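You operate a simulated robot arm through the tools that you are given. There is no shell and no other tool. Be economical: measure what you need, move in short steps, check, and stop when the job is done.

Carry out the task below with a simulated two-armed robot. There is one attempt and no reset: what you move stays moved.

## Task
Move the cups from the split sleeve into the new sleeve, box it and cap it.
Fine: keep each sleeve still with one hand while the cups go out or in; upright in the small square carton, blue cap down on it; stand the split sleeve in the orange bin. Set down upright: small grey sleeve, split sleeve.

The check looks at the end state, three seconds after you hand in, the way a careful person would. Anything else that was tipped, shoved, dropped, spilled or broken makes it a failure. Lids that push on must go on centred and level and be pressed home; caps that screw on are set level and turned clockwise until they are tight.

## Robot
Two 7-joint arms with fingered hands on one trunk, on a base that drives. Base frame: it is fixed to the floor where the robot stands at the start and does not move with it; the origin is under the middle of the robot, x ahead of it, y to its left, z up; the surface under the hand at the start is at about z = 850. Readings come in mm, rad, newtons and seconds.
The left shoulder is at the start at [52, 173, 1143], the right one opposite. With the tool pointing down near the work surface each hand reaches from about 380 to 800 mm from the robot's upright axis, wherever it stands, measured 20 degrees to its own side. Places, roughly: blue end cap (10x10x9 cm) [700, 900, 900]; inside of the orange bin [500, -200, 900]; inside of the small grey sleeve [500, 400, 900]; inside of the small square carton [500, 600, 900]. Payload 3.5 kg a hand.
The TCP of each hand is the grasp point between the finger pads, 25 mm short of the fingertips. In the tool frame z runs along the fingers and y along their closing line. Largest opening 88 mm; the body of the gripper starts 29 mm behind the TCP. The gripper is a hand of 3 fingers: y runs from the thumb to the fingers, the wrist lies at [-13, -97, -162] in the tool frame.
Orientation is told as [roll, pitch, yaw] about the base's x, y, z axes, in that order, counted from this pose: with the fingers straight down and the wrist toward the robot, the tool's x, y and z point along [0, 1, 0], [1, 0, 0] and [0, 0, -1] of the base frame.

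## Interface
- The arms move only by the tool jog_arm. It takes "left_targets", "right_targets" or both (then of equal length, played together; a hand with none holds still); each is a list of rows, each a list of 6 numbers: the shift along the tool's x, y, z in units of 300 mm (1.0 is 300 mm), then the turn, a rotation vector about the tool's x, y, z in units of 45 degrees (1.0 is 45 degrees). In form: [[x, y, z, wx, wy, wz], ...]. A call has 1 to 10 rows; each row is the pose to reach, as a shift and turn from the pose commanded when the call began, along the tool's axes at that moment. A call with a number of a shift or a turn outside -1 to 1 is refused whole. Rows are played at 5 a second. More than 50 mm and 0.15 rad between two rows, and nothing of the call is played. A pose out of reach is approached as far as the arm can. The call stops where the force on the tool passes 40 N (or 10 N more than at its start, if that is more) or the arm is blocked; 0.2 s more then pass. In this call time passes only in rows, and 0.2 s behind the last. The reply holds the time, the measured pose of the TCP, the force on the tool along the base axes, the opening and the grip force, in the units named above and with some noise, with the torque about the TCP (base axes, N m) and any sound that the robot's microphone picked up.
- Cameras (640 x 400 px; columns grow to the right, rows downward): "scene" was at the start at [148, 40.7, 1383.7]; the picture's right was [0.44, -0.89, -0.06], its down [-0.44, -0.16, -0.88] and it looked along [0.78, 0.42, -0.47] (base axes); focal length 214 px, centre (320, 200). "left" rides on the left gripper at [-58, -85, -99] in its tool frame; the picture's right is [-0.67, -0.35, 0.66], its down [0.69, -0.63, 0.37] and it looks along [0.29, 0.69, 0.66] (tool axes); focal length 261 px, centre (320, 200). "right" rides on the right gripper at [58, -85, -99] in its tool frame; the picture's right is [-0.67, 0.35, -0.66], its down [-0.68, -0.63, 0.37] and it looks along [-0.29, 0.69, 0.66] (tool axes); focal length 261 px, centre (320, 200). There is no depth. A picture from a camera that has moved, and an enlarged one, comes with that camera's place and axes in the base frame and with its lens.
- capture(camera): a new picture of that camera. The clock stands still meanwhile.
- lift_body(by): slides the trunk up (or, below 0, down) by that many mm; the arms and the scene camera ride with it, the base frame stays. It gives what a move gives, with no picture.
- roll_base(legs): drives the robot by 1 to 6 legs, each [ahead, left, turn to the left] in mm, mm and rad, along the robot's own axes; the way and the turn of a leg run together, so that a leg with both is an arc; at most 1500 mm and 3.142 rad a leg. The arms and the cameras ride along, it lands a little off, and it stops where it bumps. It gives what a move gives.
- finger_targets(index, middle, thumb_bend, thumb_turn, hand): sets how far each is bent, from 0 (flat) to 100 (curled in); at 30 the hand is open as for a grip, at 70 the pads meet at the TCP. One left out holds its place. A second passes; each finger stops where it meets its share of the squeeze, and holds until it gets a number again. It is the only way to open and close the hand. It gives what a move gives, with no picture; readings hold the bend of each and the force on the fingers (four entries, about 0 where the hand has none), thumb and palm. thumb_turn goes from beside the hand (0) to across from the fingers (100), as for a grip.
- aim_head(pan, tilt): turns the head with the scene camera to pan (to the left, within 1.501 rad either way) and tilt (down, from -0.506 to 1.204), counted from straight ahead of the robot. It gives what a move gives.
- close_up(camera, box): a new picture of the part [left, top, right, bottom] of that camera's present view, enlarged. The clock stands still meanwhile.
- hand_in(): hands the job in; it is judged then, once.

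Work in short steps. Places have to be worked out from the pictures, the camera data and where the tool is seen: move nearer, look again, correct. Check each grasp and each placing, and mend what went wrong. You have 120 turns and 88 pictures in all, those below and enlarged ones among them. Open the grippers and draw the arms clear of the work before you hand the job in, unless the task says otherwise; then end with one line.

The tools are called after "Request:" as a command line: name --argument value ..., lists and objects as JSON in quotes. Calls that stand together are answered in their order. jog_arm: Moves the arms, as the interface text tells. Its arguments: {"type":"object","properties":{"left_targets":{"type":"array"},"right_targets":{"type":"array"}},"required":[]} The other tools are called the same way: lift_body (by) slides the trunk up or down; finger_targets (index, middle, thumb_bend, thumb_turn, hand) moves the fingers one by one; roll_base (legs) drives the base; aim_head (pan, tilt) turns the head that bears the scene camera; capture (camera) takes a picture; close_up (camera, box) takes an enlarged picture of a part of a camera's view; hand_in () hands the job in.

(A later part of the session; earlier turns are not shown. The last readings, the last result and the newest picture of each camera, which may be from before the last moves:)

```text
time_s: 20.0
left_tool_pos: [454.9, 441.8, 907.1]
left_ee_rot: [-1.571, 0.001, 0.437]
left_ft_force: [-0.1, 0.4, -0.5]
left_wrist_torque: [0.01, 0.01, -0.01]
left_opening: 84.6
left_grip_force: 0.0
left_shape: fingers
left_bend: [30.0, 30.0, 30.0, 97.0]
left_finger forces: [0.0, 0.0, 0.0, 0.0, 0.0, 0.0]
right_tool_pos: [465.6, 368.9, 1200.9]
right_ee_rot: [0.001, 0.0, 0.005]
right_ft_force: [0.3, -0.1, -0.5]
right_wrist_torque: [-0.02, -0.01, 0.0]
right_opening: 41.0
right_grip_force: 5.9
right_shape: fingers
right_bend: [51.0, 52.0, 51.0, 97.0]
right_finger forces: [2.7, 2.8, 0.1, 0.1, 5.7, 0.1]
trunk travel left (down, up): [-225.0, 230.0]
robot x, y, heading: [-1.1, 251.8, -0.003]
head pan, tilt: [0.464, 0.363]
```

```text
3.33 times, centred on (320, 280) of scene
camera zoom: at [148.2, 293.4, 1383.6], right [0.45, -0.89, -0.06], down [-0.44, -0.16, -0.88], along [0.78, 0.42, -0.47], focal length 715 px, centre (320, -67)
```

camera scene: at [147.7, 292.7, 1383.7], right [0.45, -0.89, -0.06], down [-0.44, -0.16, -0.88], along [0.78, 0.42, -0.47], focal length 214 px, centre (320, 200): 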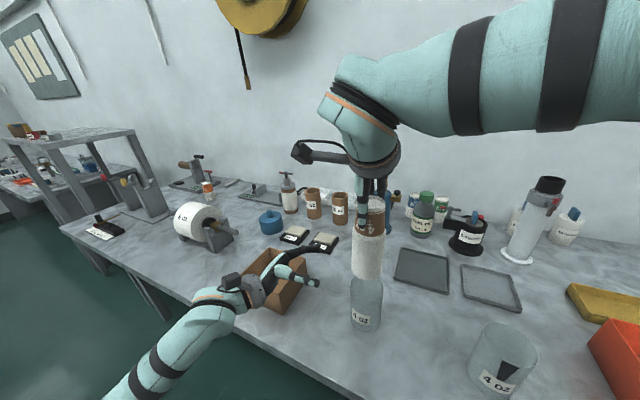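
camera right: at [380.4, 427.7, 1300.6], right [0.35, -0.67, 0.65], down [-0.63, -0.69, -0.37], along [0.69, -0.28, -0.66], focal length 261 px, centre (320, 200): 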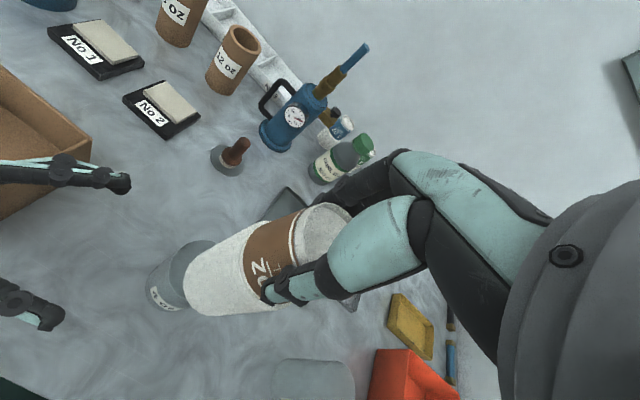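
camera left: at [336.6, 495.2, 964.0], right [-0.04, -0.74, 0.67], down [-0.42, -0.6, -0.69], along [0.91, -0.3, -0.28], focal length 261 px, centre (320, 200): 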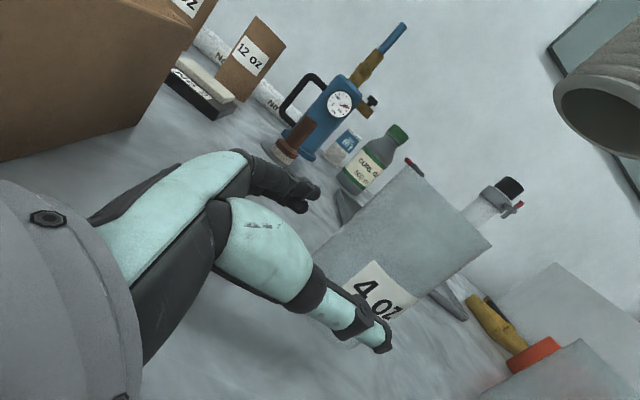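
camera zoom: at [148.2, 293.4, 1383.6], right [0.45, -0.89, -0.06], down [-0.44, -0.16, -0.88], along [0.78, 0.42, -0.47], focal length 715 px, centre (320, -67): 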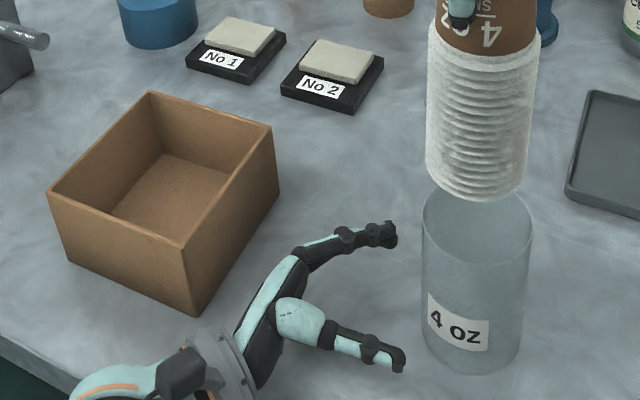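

Fix: sleeve axis about (489,375), rim z≈972. I shift 3 mm sideways and advance 50 mm, then close as before.

Request:
jog_arm --left_targets '[[0, 0.009, 0.06, 0, 0, 0], [0, 0.009, 0.12, 0, 0, 0], [0, 0.009, 0.167, 0, 0, 0]]'

Request:
finger_targets --hand "left" --index 42 --middle 42 --thumb_bend 42

Request:
capture --camera "left"

Request:
close_up --camera "scene" --box '[280, 240, 440, 340]'

```text
time_s: 20.8
left_tool_pos: [475.4, 398.0, 908.9]
left_ee_rot: [-1.573, -0.006, 0.439]
left_ft_force: [-0.5, 0.1, 0.6]
left_wrist_torque: [-0.05, 0.02, -0.02]
left_opening: 84.6
left_grip_force: 0.5
left_shape: fingers
left_bend: [30.0, 30.0, 30.0, 97.0]
left_finger forces: [0.0, 0.1, 0.0, 0.1, 0.0, 0.1]
right_tool_pos: [459.3, 371.0, 1204.4]
right_ee_rot: [0.001, -0.002, 0.003]
right_ft_force: [-0.1, 0.4, -0.5]
right_wrist_torque: [0.0, 0.0, 0.01]
right_opening: 41.0
right_grip_force: 5.5
right_shape: fingers
right_bend: [51.0, 52.0, 51.0, 97.0]
right_finger forces: [2.7, 2.9, 0.1, 0.1, 5.7, 0.0]
trunk travel left (down, up): [-225.0, 230.0]
robot x, y, heading: [0.7, 252.3, 0.005]
head pan, tilt: [0.464, 0.363]
```

```text
time_s: 21.8
left_tool_pos: [475.2, 398.1, 908.1]
left_ee_rot: [-1.574, -0.008, 0.438]
left_ft_force: [0.2, 0.4, 0.0]
left_wrist_torque: [0.05, 0.0, 0.03]
left_opening: 62.3
left_grip_force: 1.4
left_shape: fingers
left_bend: [41.0, 41.0, 40.0, 97.0]
left_finger forces: [0.4, 0.5, 0.1, 0.0, 0.9, 0.0]
right_tool_pos: [459.0, 370.9, 1205.3]
right_ee_rot: [0.003, -0.003, 0.002]
right_ft_force: [0.6, -0.1, -1.4]
right_wrist_torque: [-0.03, 0.01, 0.02]
right_opening: 40.8
right_grip_force: 5.4
right_shape: fingers
right_bend: [51.0, 52.0, 51.0, 97.0]
right_finger forces: [2.8, 2.8, 0.0, 0.1, 5.5, 0.0]
trunk travel left (down, up): [-225.0, 230.0]
robot x, y, heading: [-1.3, 253.4, -0.0]
head pan, tilt: [0.464, 0.363]
```

```text
51 pictures are left
camera left: at [355.9, 451.7, 965.3], right [-0.04, -0.74, 0.67], down [-0.41, -0.6, -0.69], along [0.91, -0.3, -0.28], focal length 261 px, centre (320, 200)
```

left: 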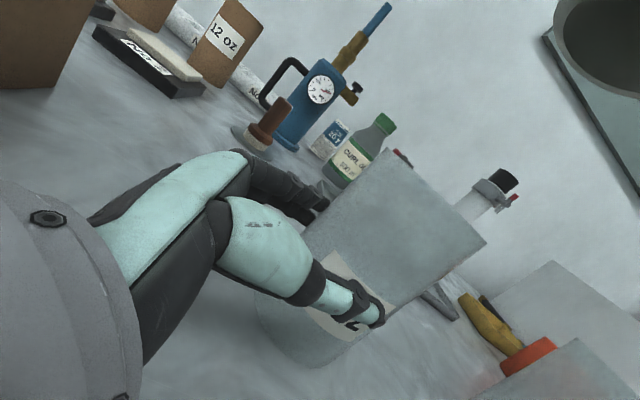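

```text
4.00 times, centred on (360, 290) of scene
camera zoom: at [141.2, 295.2, 1384.6], right [0.45, -0.89, -0.06], down [-0.44, -0.16, -0.88], along [0.78, 0.42, -0.46], focal length 858 px, centre (160, -160)
```

zoom: 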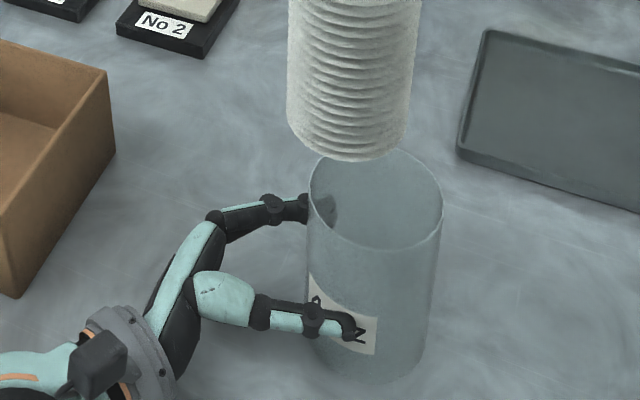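

The sleeve slid forward and the grip is weak at 1.4 N, and my base shifted about 6 mm as if the left arm touches something. I open, raise the hand 12 mm and look at the arm.

Request:
finger_targets --hand "left" --index 28 --middle 28 --thumb_bend 28

Request:
jog_arm --left_targets '[[-0.05, 0, 0, 0, 0, 0]]'

Request:
aim_head --pan 0.5 --tilt 0.8

Request:
capture --camera "scene"

```text
time_s: 22.8
left_tool_pos: [475.6, 396.9, 907.5]
left_ee_rot: [-1.574, -0.004, 0.439]
left_ft_force: [0.2, 0.4, 0.1]
left_wrist_torque: [-0.01, 0.01, 0.03]
left_opening: 87.7
left_grip_force: 0.1
left_shape: fingers
left_bend: [28.0, 28.0, 28.0, 97.0]
left_finger forces: [0.1, 0.0, 0.0, 0.1, 0.0, 0.1]
right_tool_pos: [460.1, 371.0, 1204.0]
right_ee_rot: [0.002, -0.002, 0.002]
right_ft_force: [0.4, 0.0, -1.0]
right_wrist_torque: [0.01, 0.0, 0.01]
right_opening: 40.9
right_grip_force: 5.9
right_shape: fingers
right_bend: [51.0, 52.0, 51.0, 97.0]
right_finger forces: [2.8, 2.7, 0.0, 0.0, 5.5, 0.0]
trunk travel left (down, up): [-225.0, 230.0]
robot x, y, heading: [-2.4, 252.9, -0.002]
head pan, tilt: [0.464, 0.363]
```

```text
time_s: 23.2
left_tool_pos: [482.0, 393.5, 916.4]
left_ee_rot: [-1.569, 0.005, 0.435]
left_ft_force: [-0.5, -0.3, 0.5]
left_wrist_torque: [0.0, 0.0, 0.01]
left_opening: 88.4
left_grip_force: 0.1
left_shape: fingers
left_bend: [28.0, 28.0, 28.0, 97.0]
left_finger forces: [0.1, 0.0, 0.0, 0.0, 0.0, 0.1]
right_tool_pos: [468.6, 366.7, 1199.0]
right_ee_rot: [0.002, 0.003, 0.002]
right_ft_force: [-0.5, 0.7, -1.4]
right_wrist_torque: [-0.01, -0.02, 0.0]
right_opening: 41.2
right_grip_force: 5.4
right_shape: fingers
right_bend: [51.0, 52.0, 51.0, 97.0]
right_finger forces: [2.7, 2.8, 0.1, 0.0, 5.6, 0.1]
trunk travel left (down, up): [-225.0, 230.0]
robot x, y, heading: [-1.1, 250.3, -0.001]
head pan, tilt: [0.464, 0.363]
```

```text
time_s: 24.1
left_tool_pos: [479.3, 396.3, 920.2]
left_ee_rot: [-1.569, 0.0, 0.435]
left_ft_force: [-0.3, 0.2, -0.8]
left_wrist_torque: [-0.01, -0.01, 0.04]
left_opening: 88.1
left_grip_force: 0.0
left_shape: fingers
left_bend: [28.0, 28.0, 28.0, 97.0]
left_finger forces: [0.1, 0.0, 0.0, 0.1, 0.1, 0.1]
right_tool_pos: [465.5, 370.5, 1201.3]
right_ee_rot: [0.0, 0.002, 0.004]
right_ft_force: [-0.4, 0.0, -1.5]
right_wrist_torque: [-0.01, 0.0, 0.01]
right_opening: 41.1
right_grip_force: 5.7
right_shape: fingers
right_bend: [51.0, 52.0, 51.0, 97.0]
right_finger forces: [2.8, 2.8, 0.1, 0.0, 5.6, 0.0]
trunk travel left (down, up): [-225.0, 230.0]
robot x, y, heading: [-0.6, 253.8, -0.001]
head pan, tilt: [0.499, 0.799]
```

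```text
49 pictures are left
camera scene: at [130.2, 290.3, 1347.3], right [0.48, -0.88, -0.07], down [-0.72, -0.34, -0.6], along [0.51, 0.34, -0.8], focal length 214 px, centre (320, 200)
```

scene: 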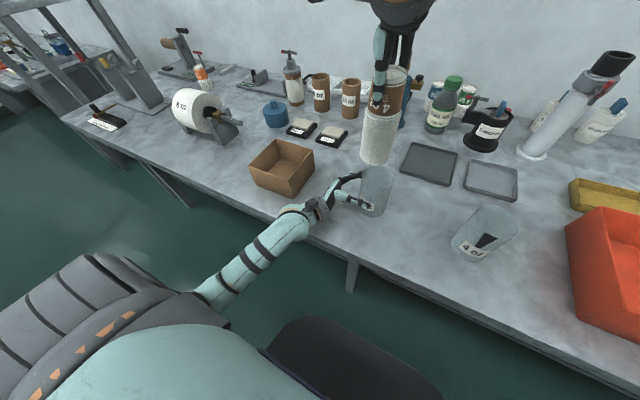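

The elbow hangs below the table edge, so the forearm was brushing it. Raising the hand freed it. I raise 10 mm more and look again.

Request:
jog_arm --left_targets '[[-0.035, 0, 0, 0, 0, 0]]'

Request:
capture --camera "left"

Request:
close_up --camera "scene" --box '[300, 110, 460, 230]'

```text
time_s: 24.5
left_tool_pos: [478.7, 395.8, 930.8]
left_ee_rot: [-1.571, 0.0, 0.437]
left_ft_force: [1.0, 0.8, -0.1]
left_wrist_torque: [0.01, 0.03, 0.0]
left_opening: 88.4
left_grip_force: 0.0
left_shape: fingers
left_bend: [28.0, 28.0, 28.0, 97.0]
left_finger forces: [0.0, 0.0, 0.0, 0.0, 0.0, 0.0]
right_tool_pos: [465.1, 369.5, 1201.0]
right_ee_rot: [0.0, 0.003, 0.003]
right_ft_force: [-0.1, 0.6, -0.5]
right_wrist_torque: [-0.01, 0.02, -0.02]
right_opening: 41.1
right_grip_force: 5.5
right_shape: fingers
right_bend: [51.0, 52.0, 51.0, 97.0]
right_finger forces: [2.8, 2.8, 0.1, 0.0, 5.6, 0.0]
trunk travel left (down, up): [-225.0, 230.0]
robot x, y, heading: [2.7, 250.3, -0.0]
head pan, tilt: [0.499, 0.799]
```

```text
48 pictures are left
camera left: at [359.7, 449.8, 988.0], right [-0.04, -0.74, 0.67], down [-0.42, -0.6, -0.69], along [0.91, -0.3, -0.29], focal length 261 px, centre (320, 200)
```

left: 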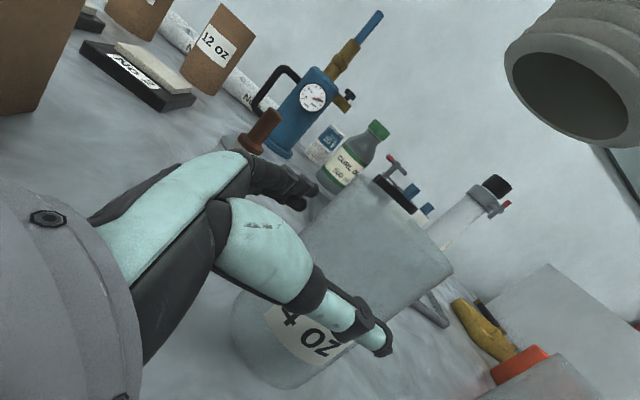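

```text
3.33 times, centred on (380, 170) of scene
camera zoom: at [129.9, 290.1, 1347.3], right [0.48, -0.88, -0.07], down [-0.72, -0.34, -0.6], along [0.51, 0.33, -0.8], focal length 715 px, centre (120, 300)
```

zoom: 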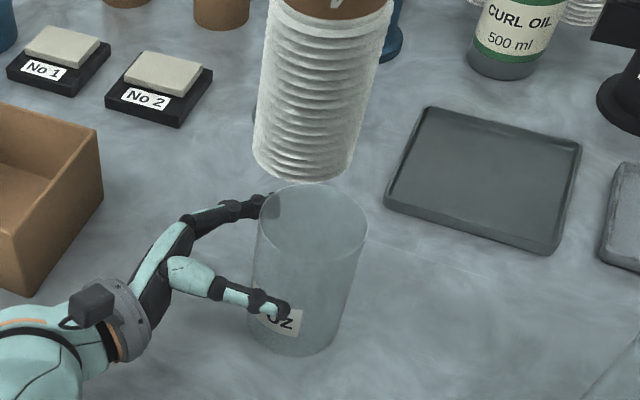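

The sleeve is at about (484,359), 35 mm ahead of the grasp point and slightly toward the thumb. I shift 8 mm toward the thumb, then advance 24 mm.

Request:
jog_arm --left_targets '[[0, -0.027, 0, 0, 0, 0], [0, -0.027, 0.04, 0, 0, 0], [0, -0.027, 0.08, 0, 0, 0]]'

Request:
capture --camera "left"

Request:
close_up --camera "scene" --box '[300, 110, 460, 230]'

```text
time_s: 25.3
left_tool_pos: [482.7, 373.2, 930.8]
left_ee_rot: [-1.571, 0.0, 0.437]
left_ft_force: [0.5, -1.1, 0.1]
left_wrist_torque: [0.0, 0.0, 0.04]
left_opening: 88.2
left_grip_force: 0.1
left_shape: fingers
left_bend: [28.0, 28.0, 28.0, 97.0]
left_finger forces: [0.1, 0.0, 0.0, 0.1, 0.0, 0.0]
right_tool_pos: [466.5, 369.5, 1202.9]
right_ee_rot: [0.0, 0.001, 0.003]
right_ft_force: [0.4, 0.4, -1.0]
right_wrist_torque: [0.01, 0.01, -0.01]
right_opening: 41.1
right_grip_force: 6.2
right_shape: fingers
right_bend: [51.0, 52.0, 51.0, 97.0]
right_finger forces: [2.9, 2.8, 0.1, 0.1, 5.6, 0.0]
trunk travel left (down, up): [-225.0, 230.0]
robot x, y, heading: [-1.2, 254.1, 0.003]
head pan, tilt: [0.499, 0.799]
```

```text
46 pictures are left
camera left: at [364.4, 425.4, 988.3], right [-0.04, -0.74, 0.67], down [-0.42, -0.6, -0.69], along [0.91, -0.3, -0.28], focal length 261 px, centre (320, 200)
```

left: 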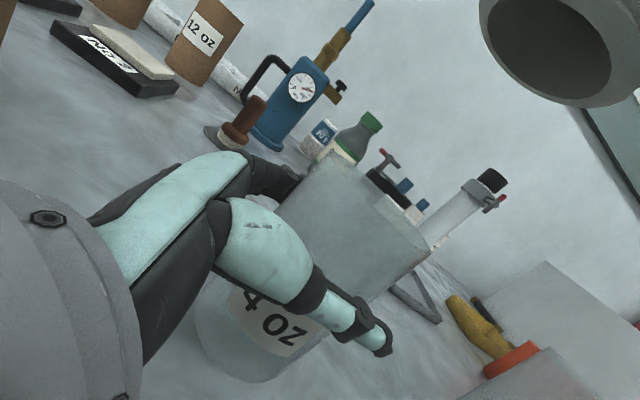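

```text
3.33 times, centred on (380, 170) of scene
camera zoom: at [130.5, 289.9, 1347.2], right [0.48, -0.88, -0.07], down [-0.72, -0.34, -0.6], along [0.5, 0.34, -0.8], focal length 715 px, centre (120, 300)
```

zoom: 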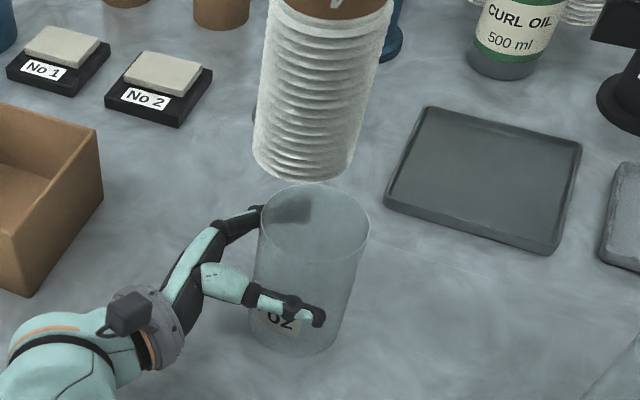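

The sleeve stayed put and sits well into the hand. I close.

Request:
finger_targets --hand "left" --index 42 --middle 42 --thumb_bend 42

Request:
capture --camera "left"

Request:
close_up --camera "scene" --box '[300, 110, 460, 230]'

```text
time_s: 26.3
left_tool_pos: [482.9, 370.6, 930.6]
left_ee_rot: [-1.571, 0.0, 0.436]
left_ft_force: [0.1, 0.2, 0.3]
left_wrist_torque: [0.01, 0.0, 0.0]
left_opening: 76.9
left_grip_force: 7.0
left_shape: fingers
left_bend: [35.0, 39.0, 34.0, 97.0]
left_finger forces: [4.8, 2.8, 0.0, 0.1, 7.6, 0.0]
right_tool_pos: [465.0, 369.8, 1201.8]
right_ee_rot: [0.0, 0.001, 0.004]
right_ft_force: [0.8, -0.4, -1.7]
right_wrist_torque: [0.02, 0.0, -0.02]
right_opening: 40.9
right_grip_force: 5.1
right_shape: fingers
right_bend: [51.0, 52.0, 51.0, 97.0]
right_finger forces: [2.8, 2.8, 0.1, 0.0, 5.6, 0.0]
trunk travel left (down, up): [-225.0, 230.0]
robot x, y, heading: [-0.2, 251.4, 0.001]
head pan, tilt: [0.499, 0.799]
```

```text
44 pictures are left
camera left: at [364.1, 425.6, 988.3], right [-0.04, -0.74, 0.67], down [-0.42, -0.6, -0.69], along [0.91, -0.3, -0.28], focal length 261 px, centre (320, 200)
```

left: 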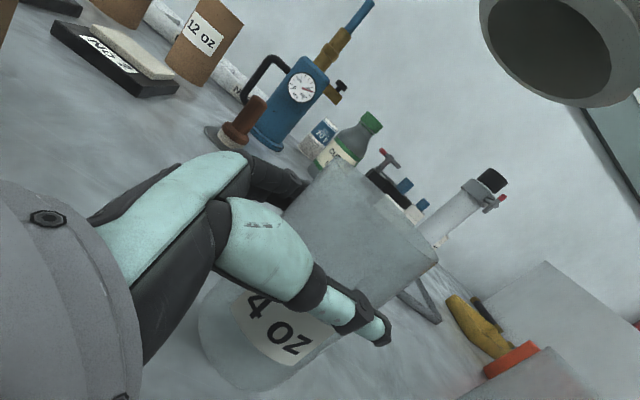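

```text
3.33 times, centred on (380, 170) of scene
camera zoom: at [130.2, 290.2, 1347.2], right [0.48, -0.88, -0.07], down [-0.72, -0.34, -0.6], along [0.51, 0.33, -0.8], focal length 715 px, centre (120, 300)
```

zoom: 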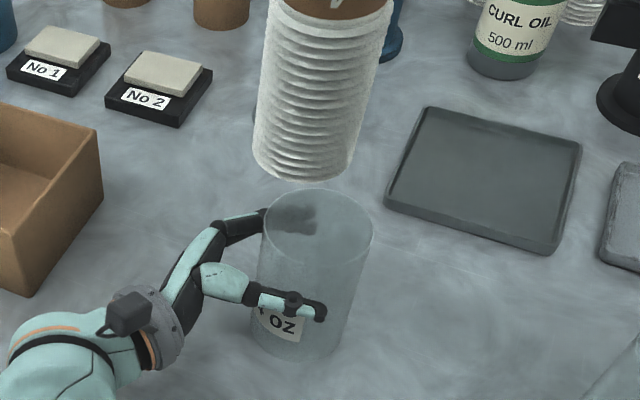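

The new sleeve is now firmly held at 7 N. I put its axis near (482,353), rim about 973. I bring the stack over it with its bottom just above the rim.

Request:
jog_arm --right_targets '[[-0.057, 0.057, 0, 0, 0, 0], [-0.057, 0.057, 0.1, 0, 0, 0], [-0.057, 0.057, 0.187, 0, 0, 0]]'

Request:
capture --camera "left"

Request:
close_up --camera "scene" --box '[300, 110, 460, 230]'

```text
time_s: 27.1
left_tool_pos: [483.2, 371.3, 928.8]
left_ee_rot: [-1.571, 0.001, 0.436]
left_ft_force: [-0.2, 0.0, -0.3]
left_wrist_torque: [0.03, 0.0, -0.02]
left_opening: 77.0
left_grip_force: 7.9
left_shape: fingers
left_bend: [35.0, 39.0, 34.0, 97.0]
left_finger forces: [4.8, 2.8, 0.0, 0.1, 7.6, 0.1]
right_tool_pos: [483.6, 352.8, 1144.4]
right_ee_rot: [0.002, 0.002, 0.004]
right_ft_force: [-0.6, 0.1, -1.0]
right_wrist_torque: [-0.02, 0.01, -0.02]
right_opening: 40.5
right_grip_force: 5.4
right_shape: fingers
right_bend: [51.0, 52.0, 51.0, 97.0]
right_finger forces: [2.9, 2.9, 0.1, 0.0, 5.6, 0.1]
trunk travel left (down, up): [-225.0, 230.0]
robot x, y, heading: [-0.5, 253.1, 0.003]
head pan, tilt: [0.499, 0.799]
```

```text
42 pictures are left
camera left: at [364.3, 425.7, 988.2], right [-0.04, -0.74, 0.67], down [-0.42, -0.6, -0.69], along [0.91, -0.3, -0.29], focal length 261 px, centre (320, 200)
```

left: 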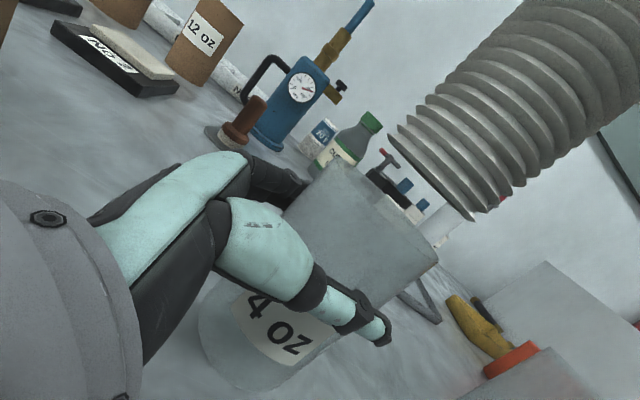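

```text
3.33 times, centred on (380, 170) of scene
camera zoom: at [130.4, 290.3, 1347.2], right [0.48, -0.88, -0.07], down [-0.72, -0.34, -0.6], along [0.5, 0.33, -0.8], focal length 715 px, centre (120, 300)
```

zoom: 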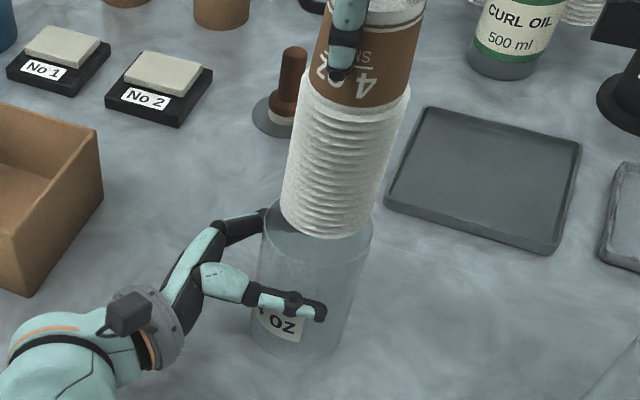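

Bottom of the stack is at about z 996, and projections put the sleeve about (-3,+2) mm from the stack axis. I correct that and lower 45 mm, watching the force.

Request:
jog_arm --right_targets '[[0.007, -0.01, 0, 0, 0, 0], [0.007, -0.01, 0.05, 0, 0, 0], [0.007, -0.01, 0.1, 0, 0, 0], [0.007, -0.01, 0.15, 0, 0, 0]]'

Request:
capture --camera "left"

Request:
close_up --camera "scene" --box '[300, 110, 460, 230]'

```text
time_s: 28.1
left_tool_pos: [482.9, 372.3, 929.8]
left_ee_rot: [-1.57, 0.001, 0.436]
left_ft_force: [-0.4, -2.1, 0.2]
left_wrist_torque: [0.05, -0.09, 0.0]
left_opening: 76.5
left_grip_force: 7.3
left_shape: fingers
left_bend: [36.0, 39.0, 34.0, 98.0]
left_finger forces: [4.4, 2.7, 0.0, 0.0, 8.1, 0.1]
right_tool_pos: [477.0, 353.8, 1103.4]
right_ee_rot: [0.004, -0.001, 0.004]
right_ft_force: [2.5, 1.3, 12.5]
right_wrist_torque: [0.01, -0.13, 0.02]
right_opening: 42.1
right_grip_force: 7.9
right_shape: fingers
right_bend: [51.0, 52.0, 51.0, 96.0]
right_finger forces: [4.5, 4.6, 0.0, 0.1, 7.0, 0.1]
trunk travel left (down, up): [-225.0, 230.0]
robot x, y, heading: [-2.2, 254.4, -0.004]
head pan, tilt: [0.499, 0.799]
```

```text
40 pictures are left
camera left: at [363.6, 425.4, 988.7], right [-0.04, -0.74, 0.67], down [-0.42, -0.6, -0.69], along [0.91, -0.3, -0.28], focal length 261 px, centre (320, 200)
```

left: 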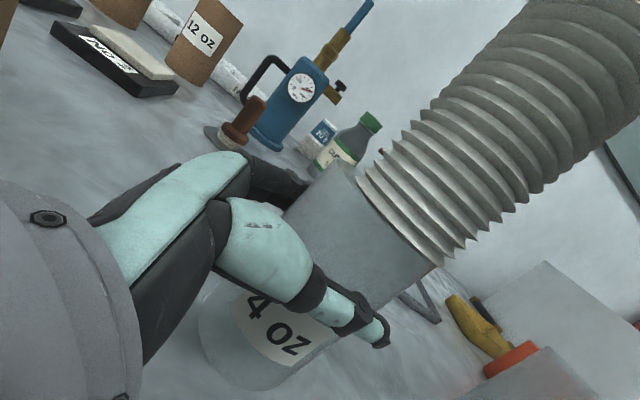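

```text
3.33 times, centred on (380, 170) of scene
camera zoom: at [129.4, 290.0, 1347.5], right [0.48, -0.88, -0.07], down [-0.72, -0.34, -0.6], along [0.51, 0.33, -0.8], focal length 715 px, centre (120, 300)
```

zoom: 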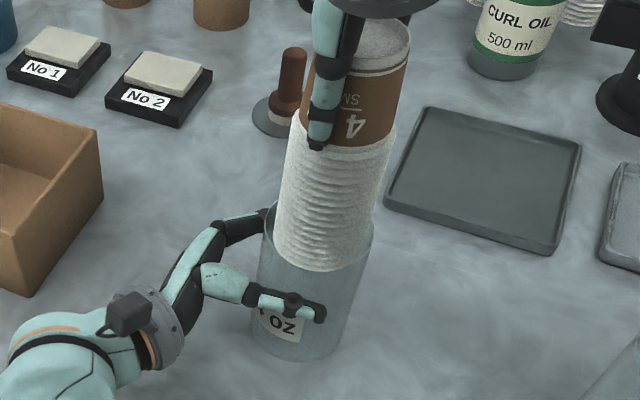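

The stack is catching the rim on its right (−y) side: 12 N, with the left camera showing a 6–10 mm offset. I raise 12 mm, shift +7 mm in y, and lower again.

Request:
jog_arm --right_targets '[[0, 0, -0.04, 0, 0, 0], [0.023, 0.006, -0.04, 0, 0, 0], [0.023, 0.006, -0.02, 0, 0, 0], [0.023, 0.006, 0.0, 0, 0, 0]]'

Request:
capture --camera "left"

Request:
close_up --camera "scene" --box '[340, 130, 436, 202]'

```text
time_s: 29.1
left_tool_pos: [483.3, 372.4, 931.7]
left_ee_rot: [-1.57, -0.002, 0.438]
left_ft_force: [0.1, 1.5, -1.0]
left_wrist_torque: [0.03, -0.05, -0.02]
left_opening: 77.1
left_grip_force: 7.7
left_shape: fingers
left_bend: [35.0, 39.0, 34.0, 98.0]
left_finger forces: [5.5, 3.0, 0.1, 0.0, 7.5, 0.0]
right_tool_pos: [480.5, 361.6, 1101.3]
right_ee_rot: [0.001, -0.002, 0.002]
right_ft_force: [1.0, -0.9, 9.9]
right_wrist_torque: [0.01, -0.05, -0.03]
right_opening: 42.2
right_grip_force: 7.3
right_shape: fingers
right_bend: [51.0, 52.0, 50.0, 97.0]
right_finger forces: [3.3, 4.5, 0.0, 0.0, 6.7, 0.0]
trunk travel left (down, up): [-225.0, 230.0]
robot x, y, heading: [-1.0, 253.0, 0.007]
head pan, tilt: [0.499, 0.799]
```

```text
38 pictures are left
camera left: at [363.2, 425.5, 988.8], right [-0.04, -0.74, 0.67], down [-0.41, -0.6, -0.69], along [0.91, -0.3, -0.28], focal length 261 px, centre (320, 200)
```

left: 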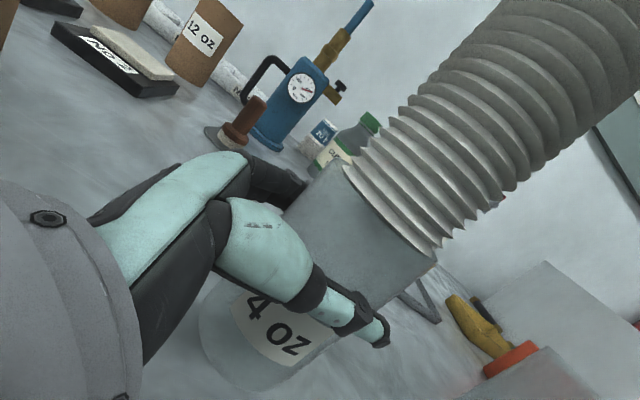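

```text
5.56 times, centred on (388, 166) of scene
camera zoom: at [128.8, 289.8, 1347.6], right [0.48, -0.88, -0.07], down [-0.72, -0.34, -0.6], along [0.51, 0.34, -0.79], focal length 1192 px, centre (-58, 389)
```

zoom: 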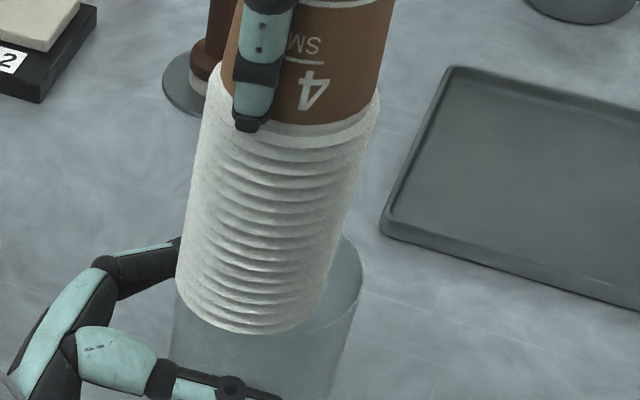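

The scene view now shows the stack bottom too near and too far left. The two views together put the sleeve axis near (489,358). I raise 14 mm, shift (+9,−3) and lower in small steps.

Request:
jog_arm --right_targets '[[0, 0, -0.05, 0, 0, 0], [-0.01, 0.03, -0.05, 0, 0, 0], [-0.01, 0.03, -0.02, 0, 0, 0], [-0.01, 0.03, 0.01, 0, 0, 0], [-0.01, 0.03, 0.04, 0, 0, 0]]'

Request:
close_up --camera "scene" --box '[340, 130, 436, 202]'

Request:
capture --camera "left"

```text
time_s: 30.3
left_tool_pos: [481.1, 372.4, 931.8]
left_ee_rot: [-1.57, -0.005, 0.438]
left_ft_force: [-5.3, 7.2, -1.5]
left_wrist_torque: [0.03, -0.17, -0.09]
left_opening: 77.3
left_grip_force: 8.4
left_shape: fingers
left_bend: [36.0, 39.0, 34.0, 98.0]
left_finger forces: [4.6, 2.3, 0.0, 0.1, 9.8, 0.1]
right_tool_pos: [488.9, 358.8, 1092.6]
right_ee_rot: [0.003, -0.004, 0.002]
right_ft_force: [4.4, -3.5, 27.1]
right_wrist_torque: [-0.07, 0.48, -0.05]
right_opening: 41.9
right_grip_force: 15.4
right_shape: fingers
right_bend: [51.0, 51.0, 50.0, 98.0]
right_finger forces: [3.3, 5.5, 0.0, 0.0, 22.9, 0.1]
trunk travel left (down, up): [-225.0, 230.0]
robot x, y, heading: [-0.3, 253.4, 0.006]
head pan, tilt: [0.499, 0.799]
```

```text
5.56 times, centred on (388, 166) of scene
camera zoom: at [126.4, 290.0, 1348.1], right [0.48, -0.88, -0.07], down [-0.72, -0.34, -0.6], along [0.51, 0.34, -0.79], focal length 1192 px, centre (-58, 389)
```

zoom: 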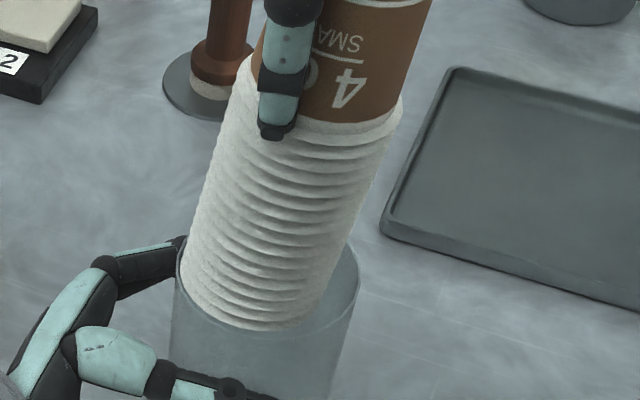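

```text
35 pictures are left
camera left: at [361.6, 425.8, 989.9], right [-0.04, -0.74, 0.67], down [-0.41, -0.6, -0.69], along [0.91, -0.3, -0.28], focal length 261 px, centre (320, 200)
```

left: 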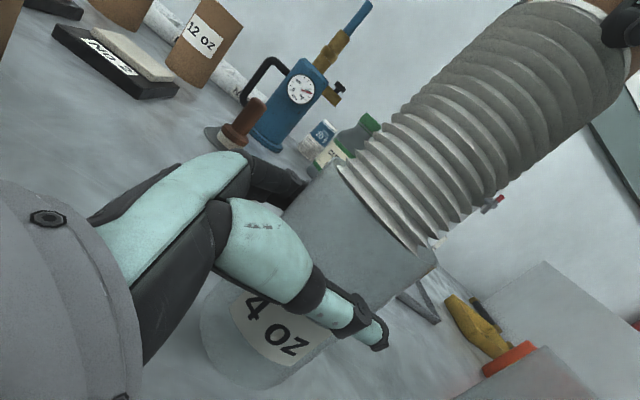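

The stack's bottom caught the near rim and now leans, at 27 N. I raise 35 mm to free it and see how it hangs.

Request:
jog_arm --right_targets '[[0, 0, -0.04, 0, 0, 0], [0, 0, -0.08, 0, 0, 0], [0, 0, -0.12, 0, 0, 0]]'

Request:
close_up --camera "scene" --box '[320, 50, 480, 210]'

Request:
capture --camera "left"

```text
time_s: 31.1
left_tool_pos: [482.1, 371.3, 930.2]
left_ee_rot: [-1.569, 0.0, 0.436]
left_ft_force: [0.2, 0.6, 0.0]
left_wrist_torque: [-0.02, 0.0, 0.0]
left_opening: 77.0
left_grip_force: 7.0
left_shape: fingers
left_bend: [36.0, 39.0, 34.0, 97.0]
left_finger forces: [4.7, 2.7, 0.0, 0.0, 7.3, 0.0]
right_tool_pos: [492.1, 359.3, 1124.0]
right_ee_rot: [0.0, 0.004, 0.003]
right_ft_force: [-0.5, 0.2, -1.3]
right_wrist_torque: [-0.01, -0.02, 0.01]
right_opening: 41.5
right_grip_force: 5.6
right_shape: fingers
right_bend: [52.0, 52.0, 50.0, 97.0]
right_finger forces: [2.6, 3.7, 0.0, 0.1, 5.9, 0.1]
trunk travel left (down, up): [-225.0, 230.0]
robot x, y, heading: [-0.6, 250.4, 0.001]
head pan, tilt: [0.499, 0.799]
```

```text
2.50 times, centred on (400, 130) of scene
camera zoom: at [130.4, 290.4, 1347.1], right [0.48, -0.88, -0.07], down [-0.72, -0.34, -0.6], along [0.5, 0.33, -0.8], focal length 536 px, centre (120, 375)
```

zoom: 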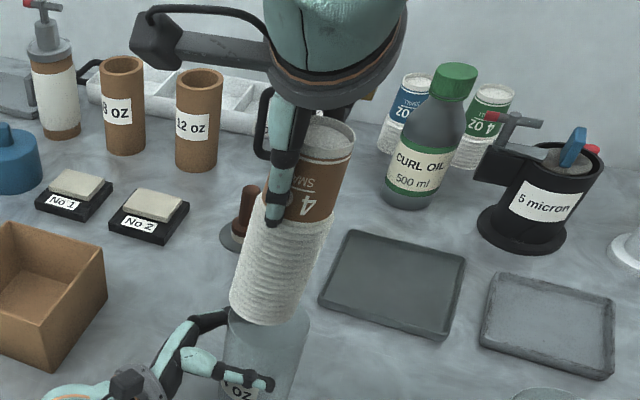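

```text
33 pictures are left
camera left: at [364.3, 425.7, 988.1], right [-0.04, -0.74, 0.67], down [-0.42, -0.6, -0.69], along [0.91, -0.3, -0.29], focal length 261 px, centre (320, 200)
```

left: 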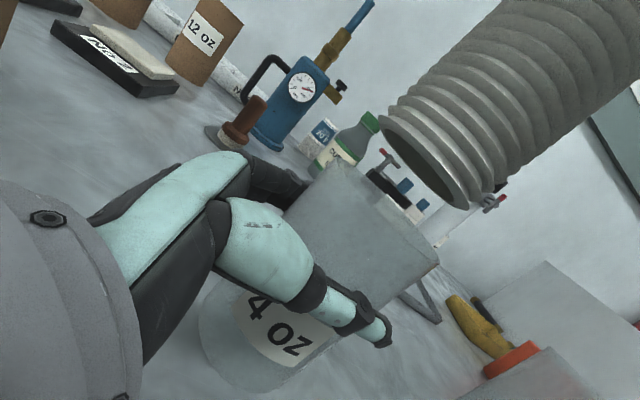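

The stack leans about 6° with its bottom toward me, and it has ridden up in the grip. Comparing both views, the bottom centre needs about (−1.5,−5) mm. I turn the hand −6° about its x to make the stack upright, with the matching shift, and look.

Request:
jog_arm --right_targets '[[-0.008, -0.024, 0, -0.066, 0, 0], [-0.016, -0.048, 0, -0.133, 0, 0]]'

Request:
close_up --camera "scene" --box '[320, 80, 464, 200]'

Request:
capture --camera "left"

```text
time_s: 31.7
left_tool_pos: [482.9, 371.0, 929.0]
left_ee_rot: [-1.572, 0.0, 0.437]
left_ft_force: [-0.2, 0.4, 0.1]
left_wrist_torque: [-0.01, -0.01, -0.01]
left_opening: 76.7
left_grip_force: 7.0
left_shape: fingers
left_bend: [36.0, 39.0, 34.0, 97.0]
left_finger forces: [4.8, 2.7, 0.0, 0.0, 7.3, 0.0]
right_tool_pos: [475.0, 353.9, 1124.1]
right_ee_rot: [0.0, -0.105, 0.004]
right_ft_force: [-0.4, -0.7, -1.2]
right_wrist_torque: [0.01, 0.0, 0.01]
right_opening: 41.7
right_grip_force: 5.8
right_shape: fingers
right_bend: [52.0, 52.0, 50.0, 97.0]
right_finger forces: [2.6, 3.7, 0.0, 0.0, 5.9, 0.1]
trunk travel left (down, up): [-225.0, 230.0]
robot x, y, heading: [2.1, 252.7, 0.002]
head pan, tilt: [0.499, 0.799]
```

```text
3.33 times, centred on (392, 140) of scene
camera zoom: at [129.9, 290.2, 1347.2], right [0.48, -0.88, -0.07], down [-0.72, -0.34, -0.6], along [0.51, 0.33, -0.8], focal length 715 px, centre (80, 400)
```

zoom: 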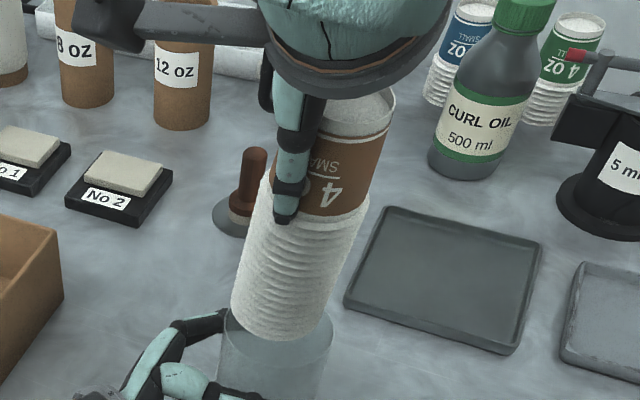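

```text
31 pictures are left
camera left: at [363.9, 425.7, 988.3], right [-0.04, -0.74, 0.67], down [-0.42, -0.6, -0.69], along [0.91, -0.3, -0.28], focal length 261 px, centre (320, 200)
```

left: 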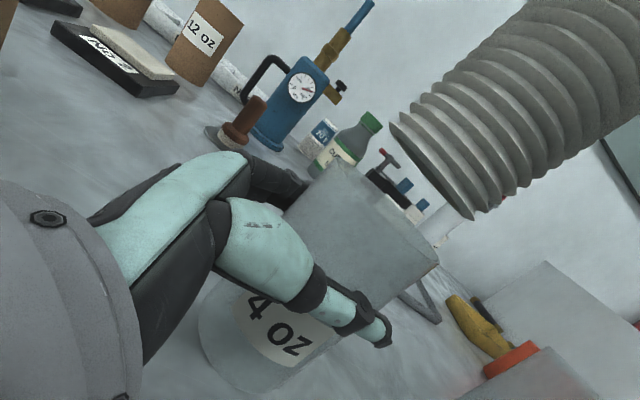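

The bottom now lines up within about 2–3 mm, but a small lean remains. I turn another 3° about each axis with a compensating shift, and lower 18 mm to just above the rim.

Request:
jog_arm --right_targets '[[0.03, -0.019, 0, -0.067, -0.067, 0], [0.03, -0.019, 0.06, -0.067, -0.067, 0]]'

Request:
close_up --camera "scene" --box '[320, 100, 448, 200]'

Request:
close_up --camera "left" --box '[280, 50, 536, 290]'

```text
time_s: 32.3
left_tool_pos: [484.4, 371.2, 929.9]
left_ee_rot: [-1.571, 0.0, 0.436]
left_ft_force: [-0.1, -0.2, 1.8]
left_wrist_torque: [-0.02, 0.01, -0.01]
left_opening: 77.0
left_grip_force: 7.3
left_shape: fingers
left_bend: [36.0, 39.0, 34.0, 97.0]
left_finger forces: [4.7, 2.7, 0.0, 0.0, 7.3, 0.1]
right_tool_pos: [472.5, 363.0, 1105.7]
right_ee_rot: [-0.053, -0.156, 0.002]
right_ft_force: [0.6, -0.7, -0.3]
right_wrist_torque: [-0.03, 0.02, 0.02]
right_opening: 41.4
right_grip_force: 6.5
right_shape: fingers
right_bend: [52.0, 52.0, 50.0, 97.0]
right_finger forces: [2.5, 3.5, 0.0, 0.1, 6.1, 0.1]
trunk travel left (down, up): [-225.0, 230.0]
robot x, y, heading: [-1.4, 251.8, 0.004]
head pan, tilt: [0.499, 0.799]
```

```text
4.00 times, centred on (384, 150) of scene
camera zoom: at [131.1, 289.8, 1347.1], right [0.48, -0.88, -0.07], down [-0.72, -0.34, -0.6], along [0.5, 0.34, -0.8], focal length 858 px, centre (64, 400)
```

zoom: 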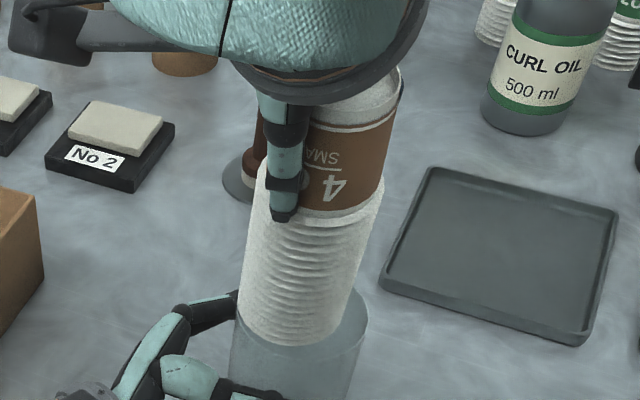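

```text
1.67 times, centred on (408, 170) of left
camera zoom: at [364.8, 425.4, 988.1], right [-0.04, -0.74, 0.67], down [-0.42, -0.6, -0.69], along [0.91, -0.3, -0.29], focal length 434 px, centre (173, 250)
```

zoom: 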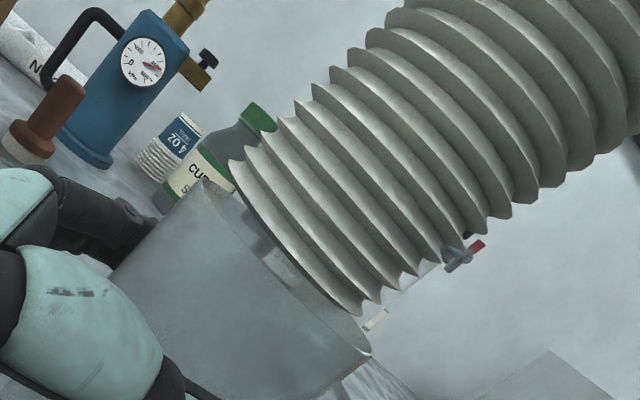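

The left view shows the stack 4 mm too far +y, and the scene view agrees. I shift (+2,−4.6) mm and lower gently about 25 mm.

Request:
jog_arm --right_targets '[[-0.0155, 0.0065, 0, 0, 0, 0], [-0.017, 0.001, 0.04, 0, 0, 0], [-0.019, -0.006, 0.08, 0, 0, 0]]'

Request:
close_up --camera "scene" --box '[320, 100, 448, 200]'

Request:
close_up --camera "left" --box '[280, 50, 536, 290]'

```text
time_s: 33.1
left_tool_pos: [482.6, 371.2, 930.6]
left_ee_rot: [-1.571, -0.001, 0.435]
left_ft_force: [-0.4, -0.6, -0.4]
left_wrist_torque: [0.01, 0.0, 0.0]
left_opening: 76.5
left_grip_force: 7.4
left_shape: fingers
left_bend: [36.0, 39.0, 34.0, 97.0]
left_finger forces: [4.7, 2.7, 0.0, 0.0, 7.4, 0.0]
right_tool_pos: [473.0, 355.6, 1081.7]
right_ee_rot: [-0.054, -0.155, 0.003]
right_ft_force: [0.8, 0.7, -1.5]
right_wrist_torque: [0.0, 0.03, -0.02]
right_opening: 41.5
right_grip_force: 6.0
right_shape: fingers
right_bend: [52.0, 52.0, 50.0, 97.0]
right_finger forces: [2.6, 3.5, 0.0, 0.0, 6.0, 0.0]
trunk travel left (down, up): [-225.0, 230.0]
robot x, y, heading: [-1.4, 251.3, -0.001]
head pan, tilt: [0.499, 0.799]
```

```text
4.00 times, centred on (384, 150) of scene
camera zoom: at [130.2, 290.3, 1347.2], right [0.48, -0.88, -0.07], down [-0.72, -0.34, -0.6], along [0.5, 0.33, -0.8], focal length 858 px, centre (64, 400)
```

zoom: 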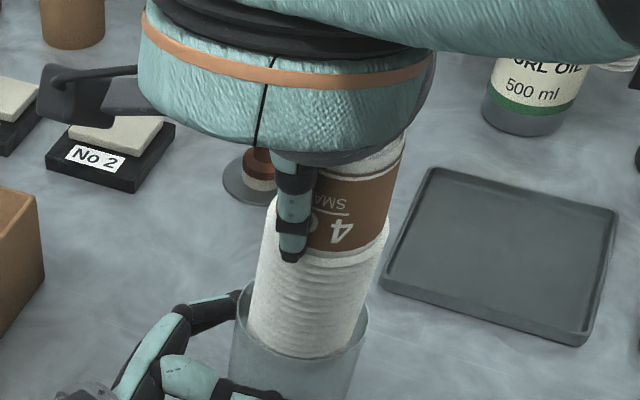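

```text
1.67 times, centred on (408, 170) of left
camera zoom: at [364.2, 425.7, 988.2], right [-0.04, -0.74, 0.67], down [-0.42, -0.6, -0.69], along [0.91, -0.3, -0.28], focal length 434 px, centre (173, 250)
```

zoom: 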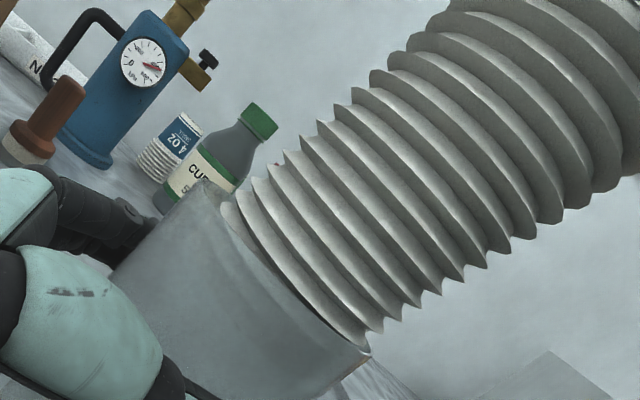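

The stack's end has entered the sleeve with no contact force. I lower another 60 mm straight down in the base frame, easing +1.5 mm in y.

Request:
jog_arm --right_targets '[[0.008, -0.008, 0.049, 0, 0, 0], [0.0105, -0.0155, 0.098, 0, 0, 0], [0.013, -0.023, 0.148, 0, 0, 0], [0.0157, -0.031, 0.197, 0, 0, 0]]'

Request:
close_up --camera "scene" --box '[320, 100, 448, 200]'

Request:
capture --camera "left"

```text
time_s: 34.1
left_tool_pos: [482.9, 371.7, 930.6]
left_ee_rot: [-1.57, 0.0, 0.436]
left_ft_force: [-5.2, 0.0, 1.0]
left_wrist_torque: [0.05, -0.16, -0.09]
left_opening: 77.0
left_grip_force: 8.0
left_shape: fingers
left_bend: [37.0, 40.0, 34.0, 97.0]
left_finger forces: [3.5, 2.0, 0.0, 0.0, 10.7, 0.0]
right_tool_pos: [473.5, 357.9, 1021.6]
right_ee_rot: [-0.052, -0.156, 0.003]
right_ft_force: [5.6, 0.6, 1.5]
right_wrist_torque: [0.0, -0.27, 0.02]
right_opening: 41.4
right_grip_force: 6.9
right_shape: fingers
right_bend: [50.0, 51.0, 51.0, 97.0]
right_finger forces: [4.5, 5.4, 0.0, 0.1, 3.4, 0.1]
trunk travel left (down, up): [-225.0, 230.0]
robot x, y, heading: [1.8, 248.5, 0.006]
head pan, tilt: [0.499, 0.799]
```

```text
4.00 times, centred on (384, 150) of scene
camera zoom: at [129.8, 290.3, 1347.3], right [0.48, -0.88, -0.07], down [-0.72, -0.34, -0.6], along [0.51, 0.33, -0.8], focal length 858 px, centre (64, 400)
```

zoom: 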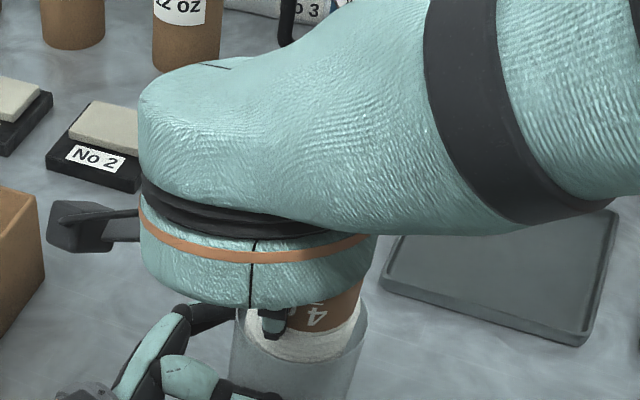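

```text
25 pictures are left
camera left: at [363.8, 425.7, 988.5], right [-0.04, -0.74, 0.67], down [-0.42, -0.6, -0.69], along [0.91, -0.3, -0.28], focal length 261 px, centre (320, 200)
```

left: 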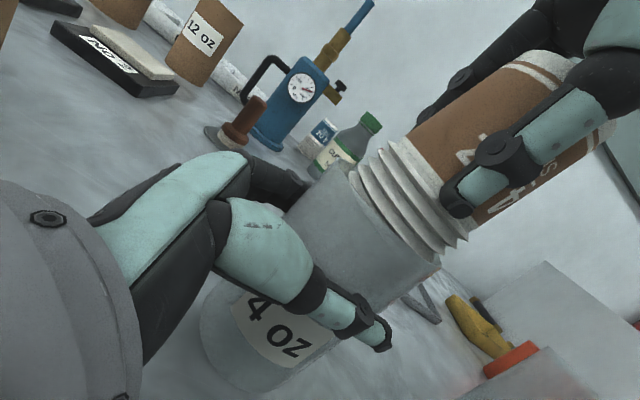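

The stack is most of the way in and aligned. I lower 20 mm more, so the fingertips stay above the rim, then let go so it settles on the floor of the sleeve.

Request:
jog_arm --right_targets '[[0.002, -0.005, 0.033, 0, 0, 0], [0.0036, -0.0103, 0.0658, 0, 0, 0]]'

Request:
finger_targets --hand "right" --index 34 --middle 34 --thumb_bend 34

Request:
capture --camera "left"

```text
time_s: 34.7
left_tool_pos: [483.2, 372.0, 930.8]
left_ee_rot: [-1.569, -0.001, 0.437]
left_ft_force: [-7.6, 0.1, 2.8]
left_wrist_torque: [0.01, -0.19, -0.14]
left_opening: 77.0
left_grip_force: 7.6
left_shape: fingers
left_bend: [38.0, 40.0, 33.0, 97.0]
left_finger forces: [2.8, 1.6, 0.1, 0.0, 11.9, 0.1]
right_tool_pos: [473.1, 357.5, 1000.7]
right_ee_rot: [-0.052, -0.156, 0.005]
right_ft_force: [7.7, -0.2, 1.2]
right_wrist_torque: [-0.02, -0.17, 0.04]
right_opening: 41.2
right_grip_force: 7.3
right_shape: fingers
right_bend: [49.0, 50.0, 52.0, 97.0]
right_finger forces: [4.9, 5.9, 0.0, 0.0, 3.5, 0.0]
trunk travel left (down, up): [-225.0, 230.0]
robot x, y, heading: [-1.3, 250.6, 0.005]
head pan, tilt: [0.499, 0.799]
```

```text
time_s: 35.7
left_tool_pos: [482.9, 372.3, 930.1]
left_ee_rot: [-1.571, 0.0, 0.437]
left_ft_force: [0.1, -0.3, -0.2]
left_wrist_torque: [0.04, 0.0, 0.03]
left_opening: 76.6
left_grip_force: 7.3
left_shape: fingers
left_bend: [36.0, 40.0, 34.0, 97.0]
left_finger forces: [4.9, 3.0, 0.2, 0.0, 7.6, 0.0]
right_tool_pos: [473.7, 358.6, 1001.3]
right_ee_rot: [-0.052, -0.154, 0.002]
right_ft_force: [0.3, 0.4, 0.1]
right_wrist_torque: [0.01, 0.01, 0.01]
right_opening: 75.9
right_grip_force: 0.2
right_shape: fingers
right_bend: [34.0, 34.0, 34.0, 97.0]
right_finger forces: [0.1, 0.1, 0.0, 0.1, 0.0, 0.0]
trunk travel left (down, up): [-225.0, 230.0]
robot x, y, heading: [-1.1, 252.0, 0.003]
head pan, tilt: [0.499, 0.799]
```

```text
24 pictures are left
camera left: at [364.1, 425.7, 988.3], right [-0.04, -0.74, 0.67], down [-0.42, -0.6, -0.69], along [0.91, -0.3, -0.29], focal length 261 px, centre (320, 200)
```

left: 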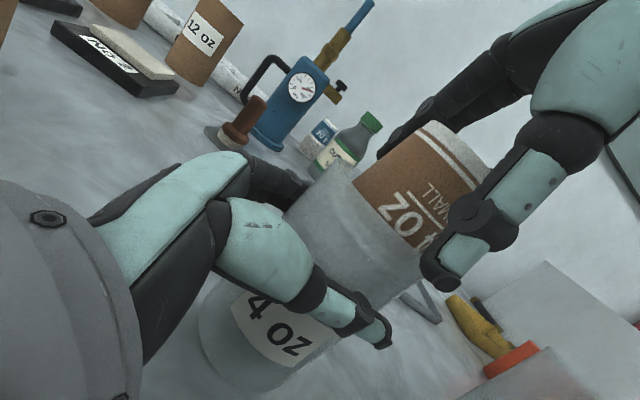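

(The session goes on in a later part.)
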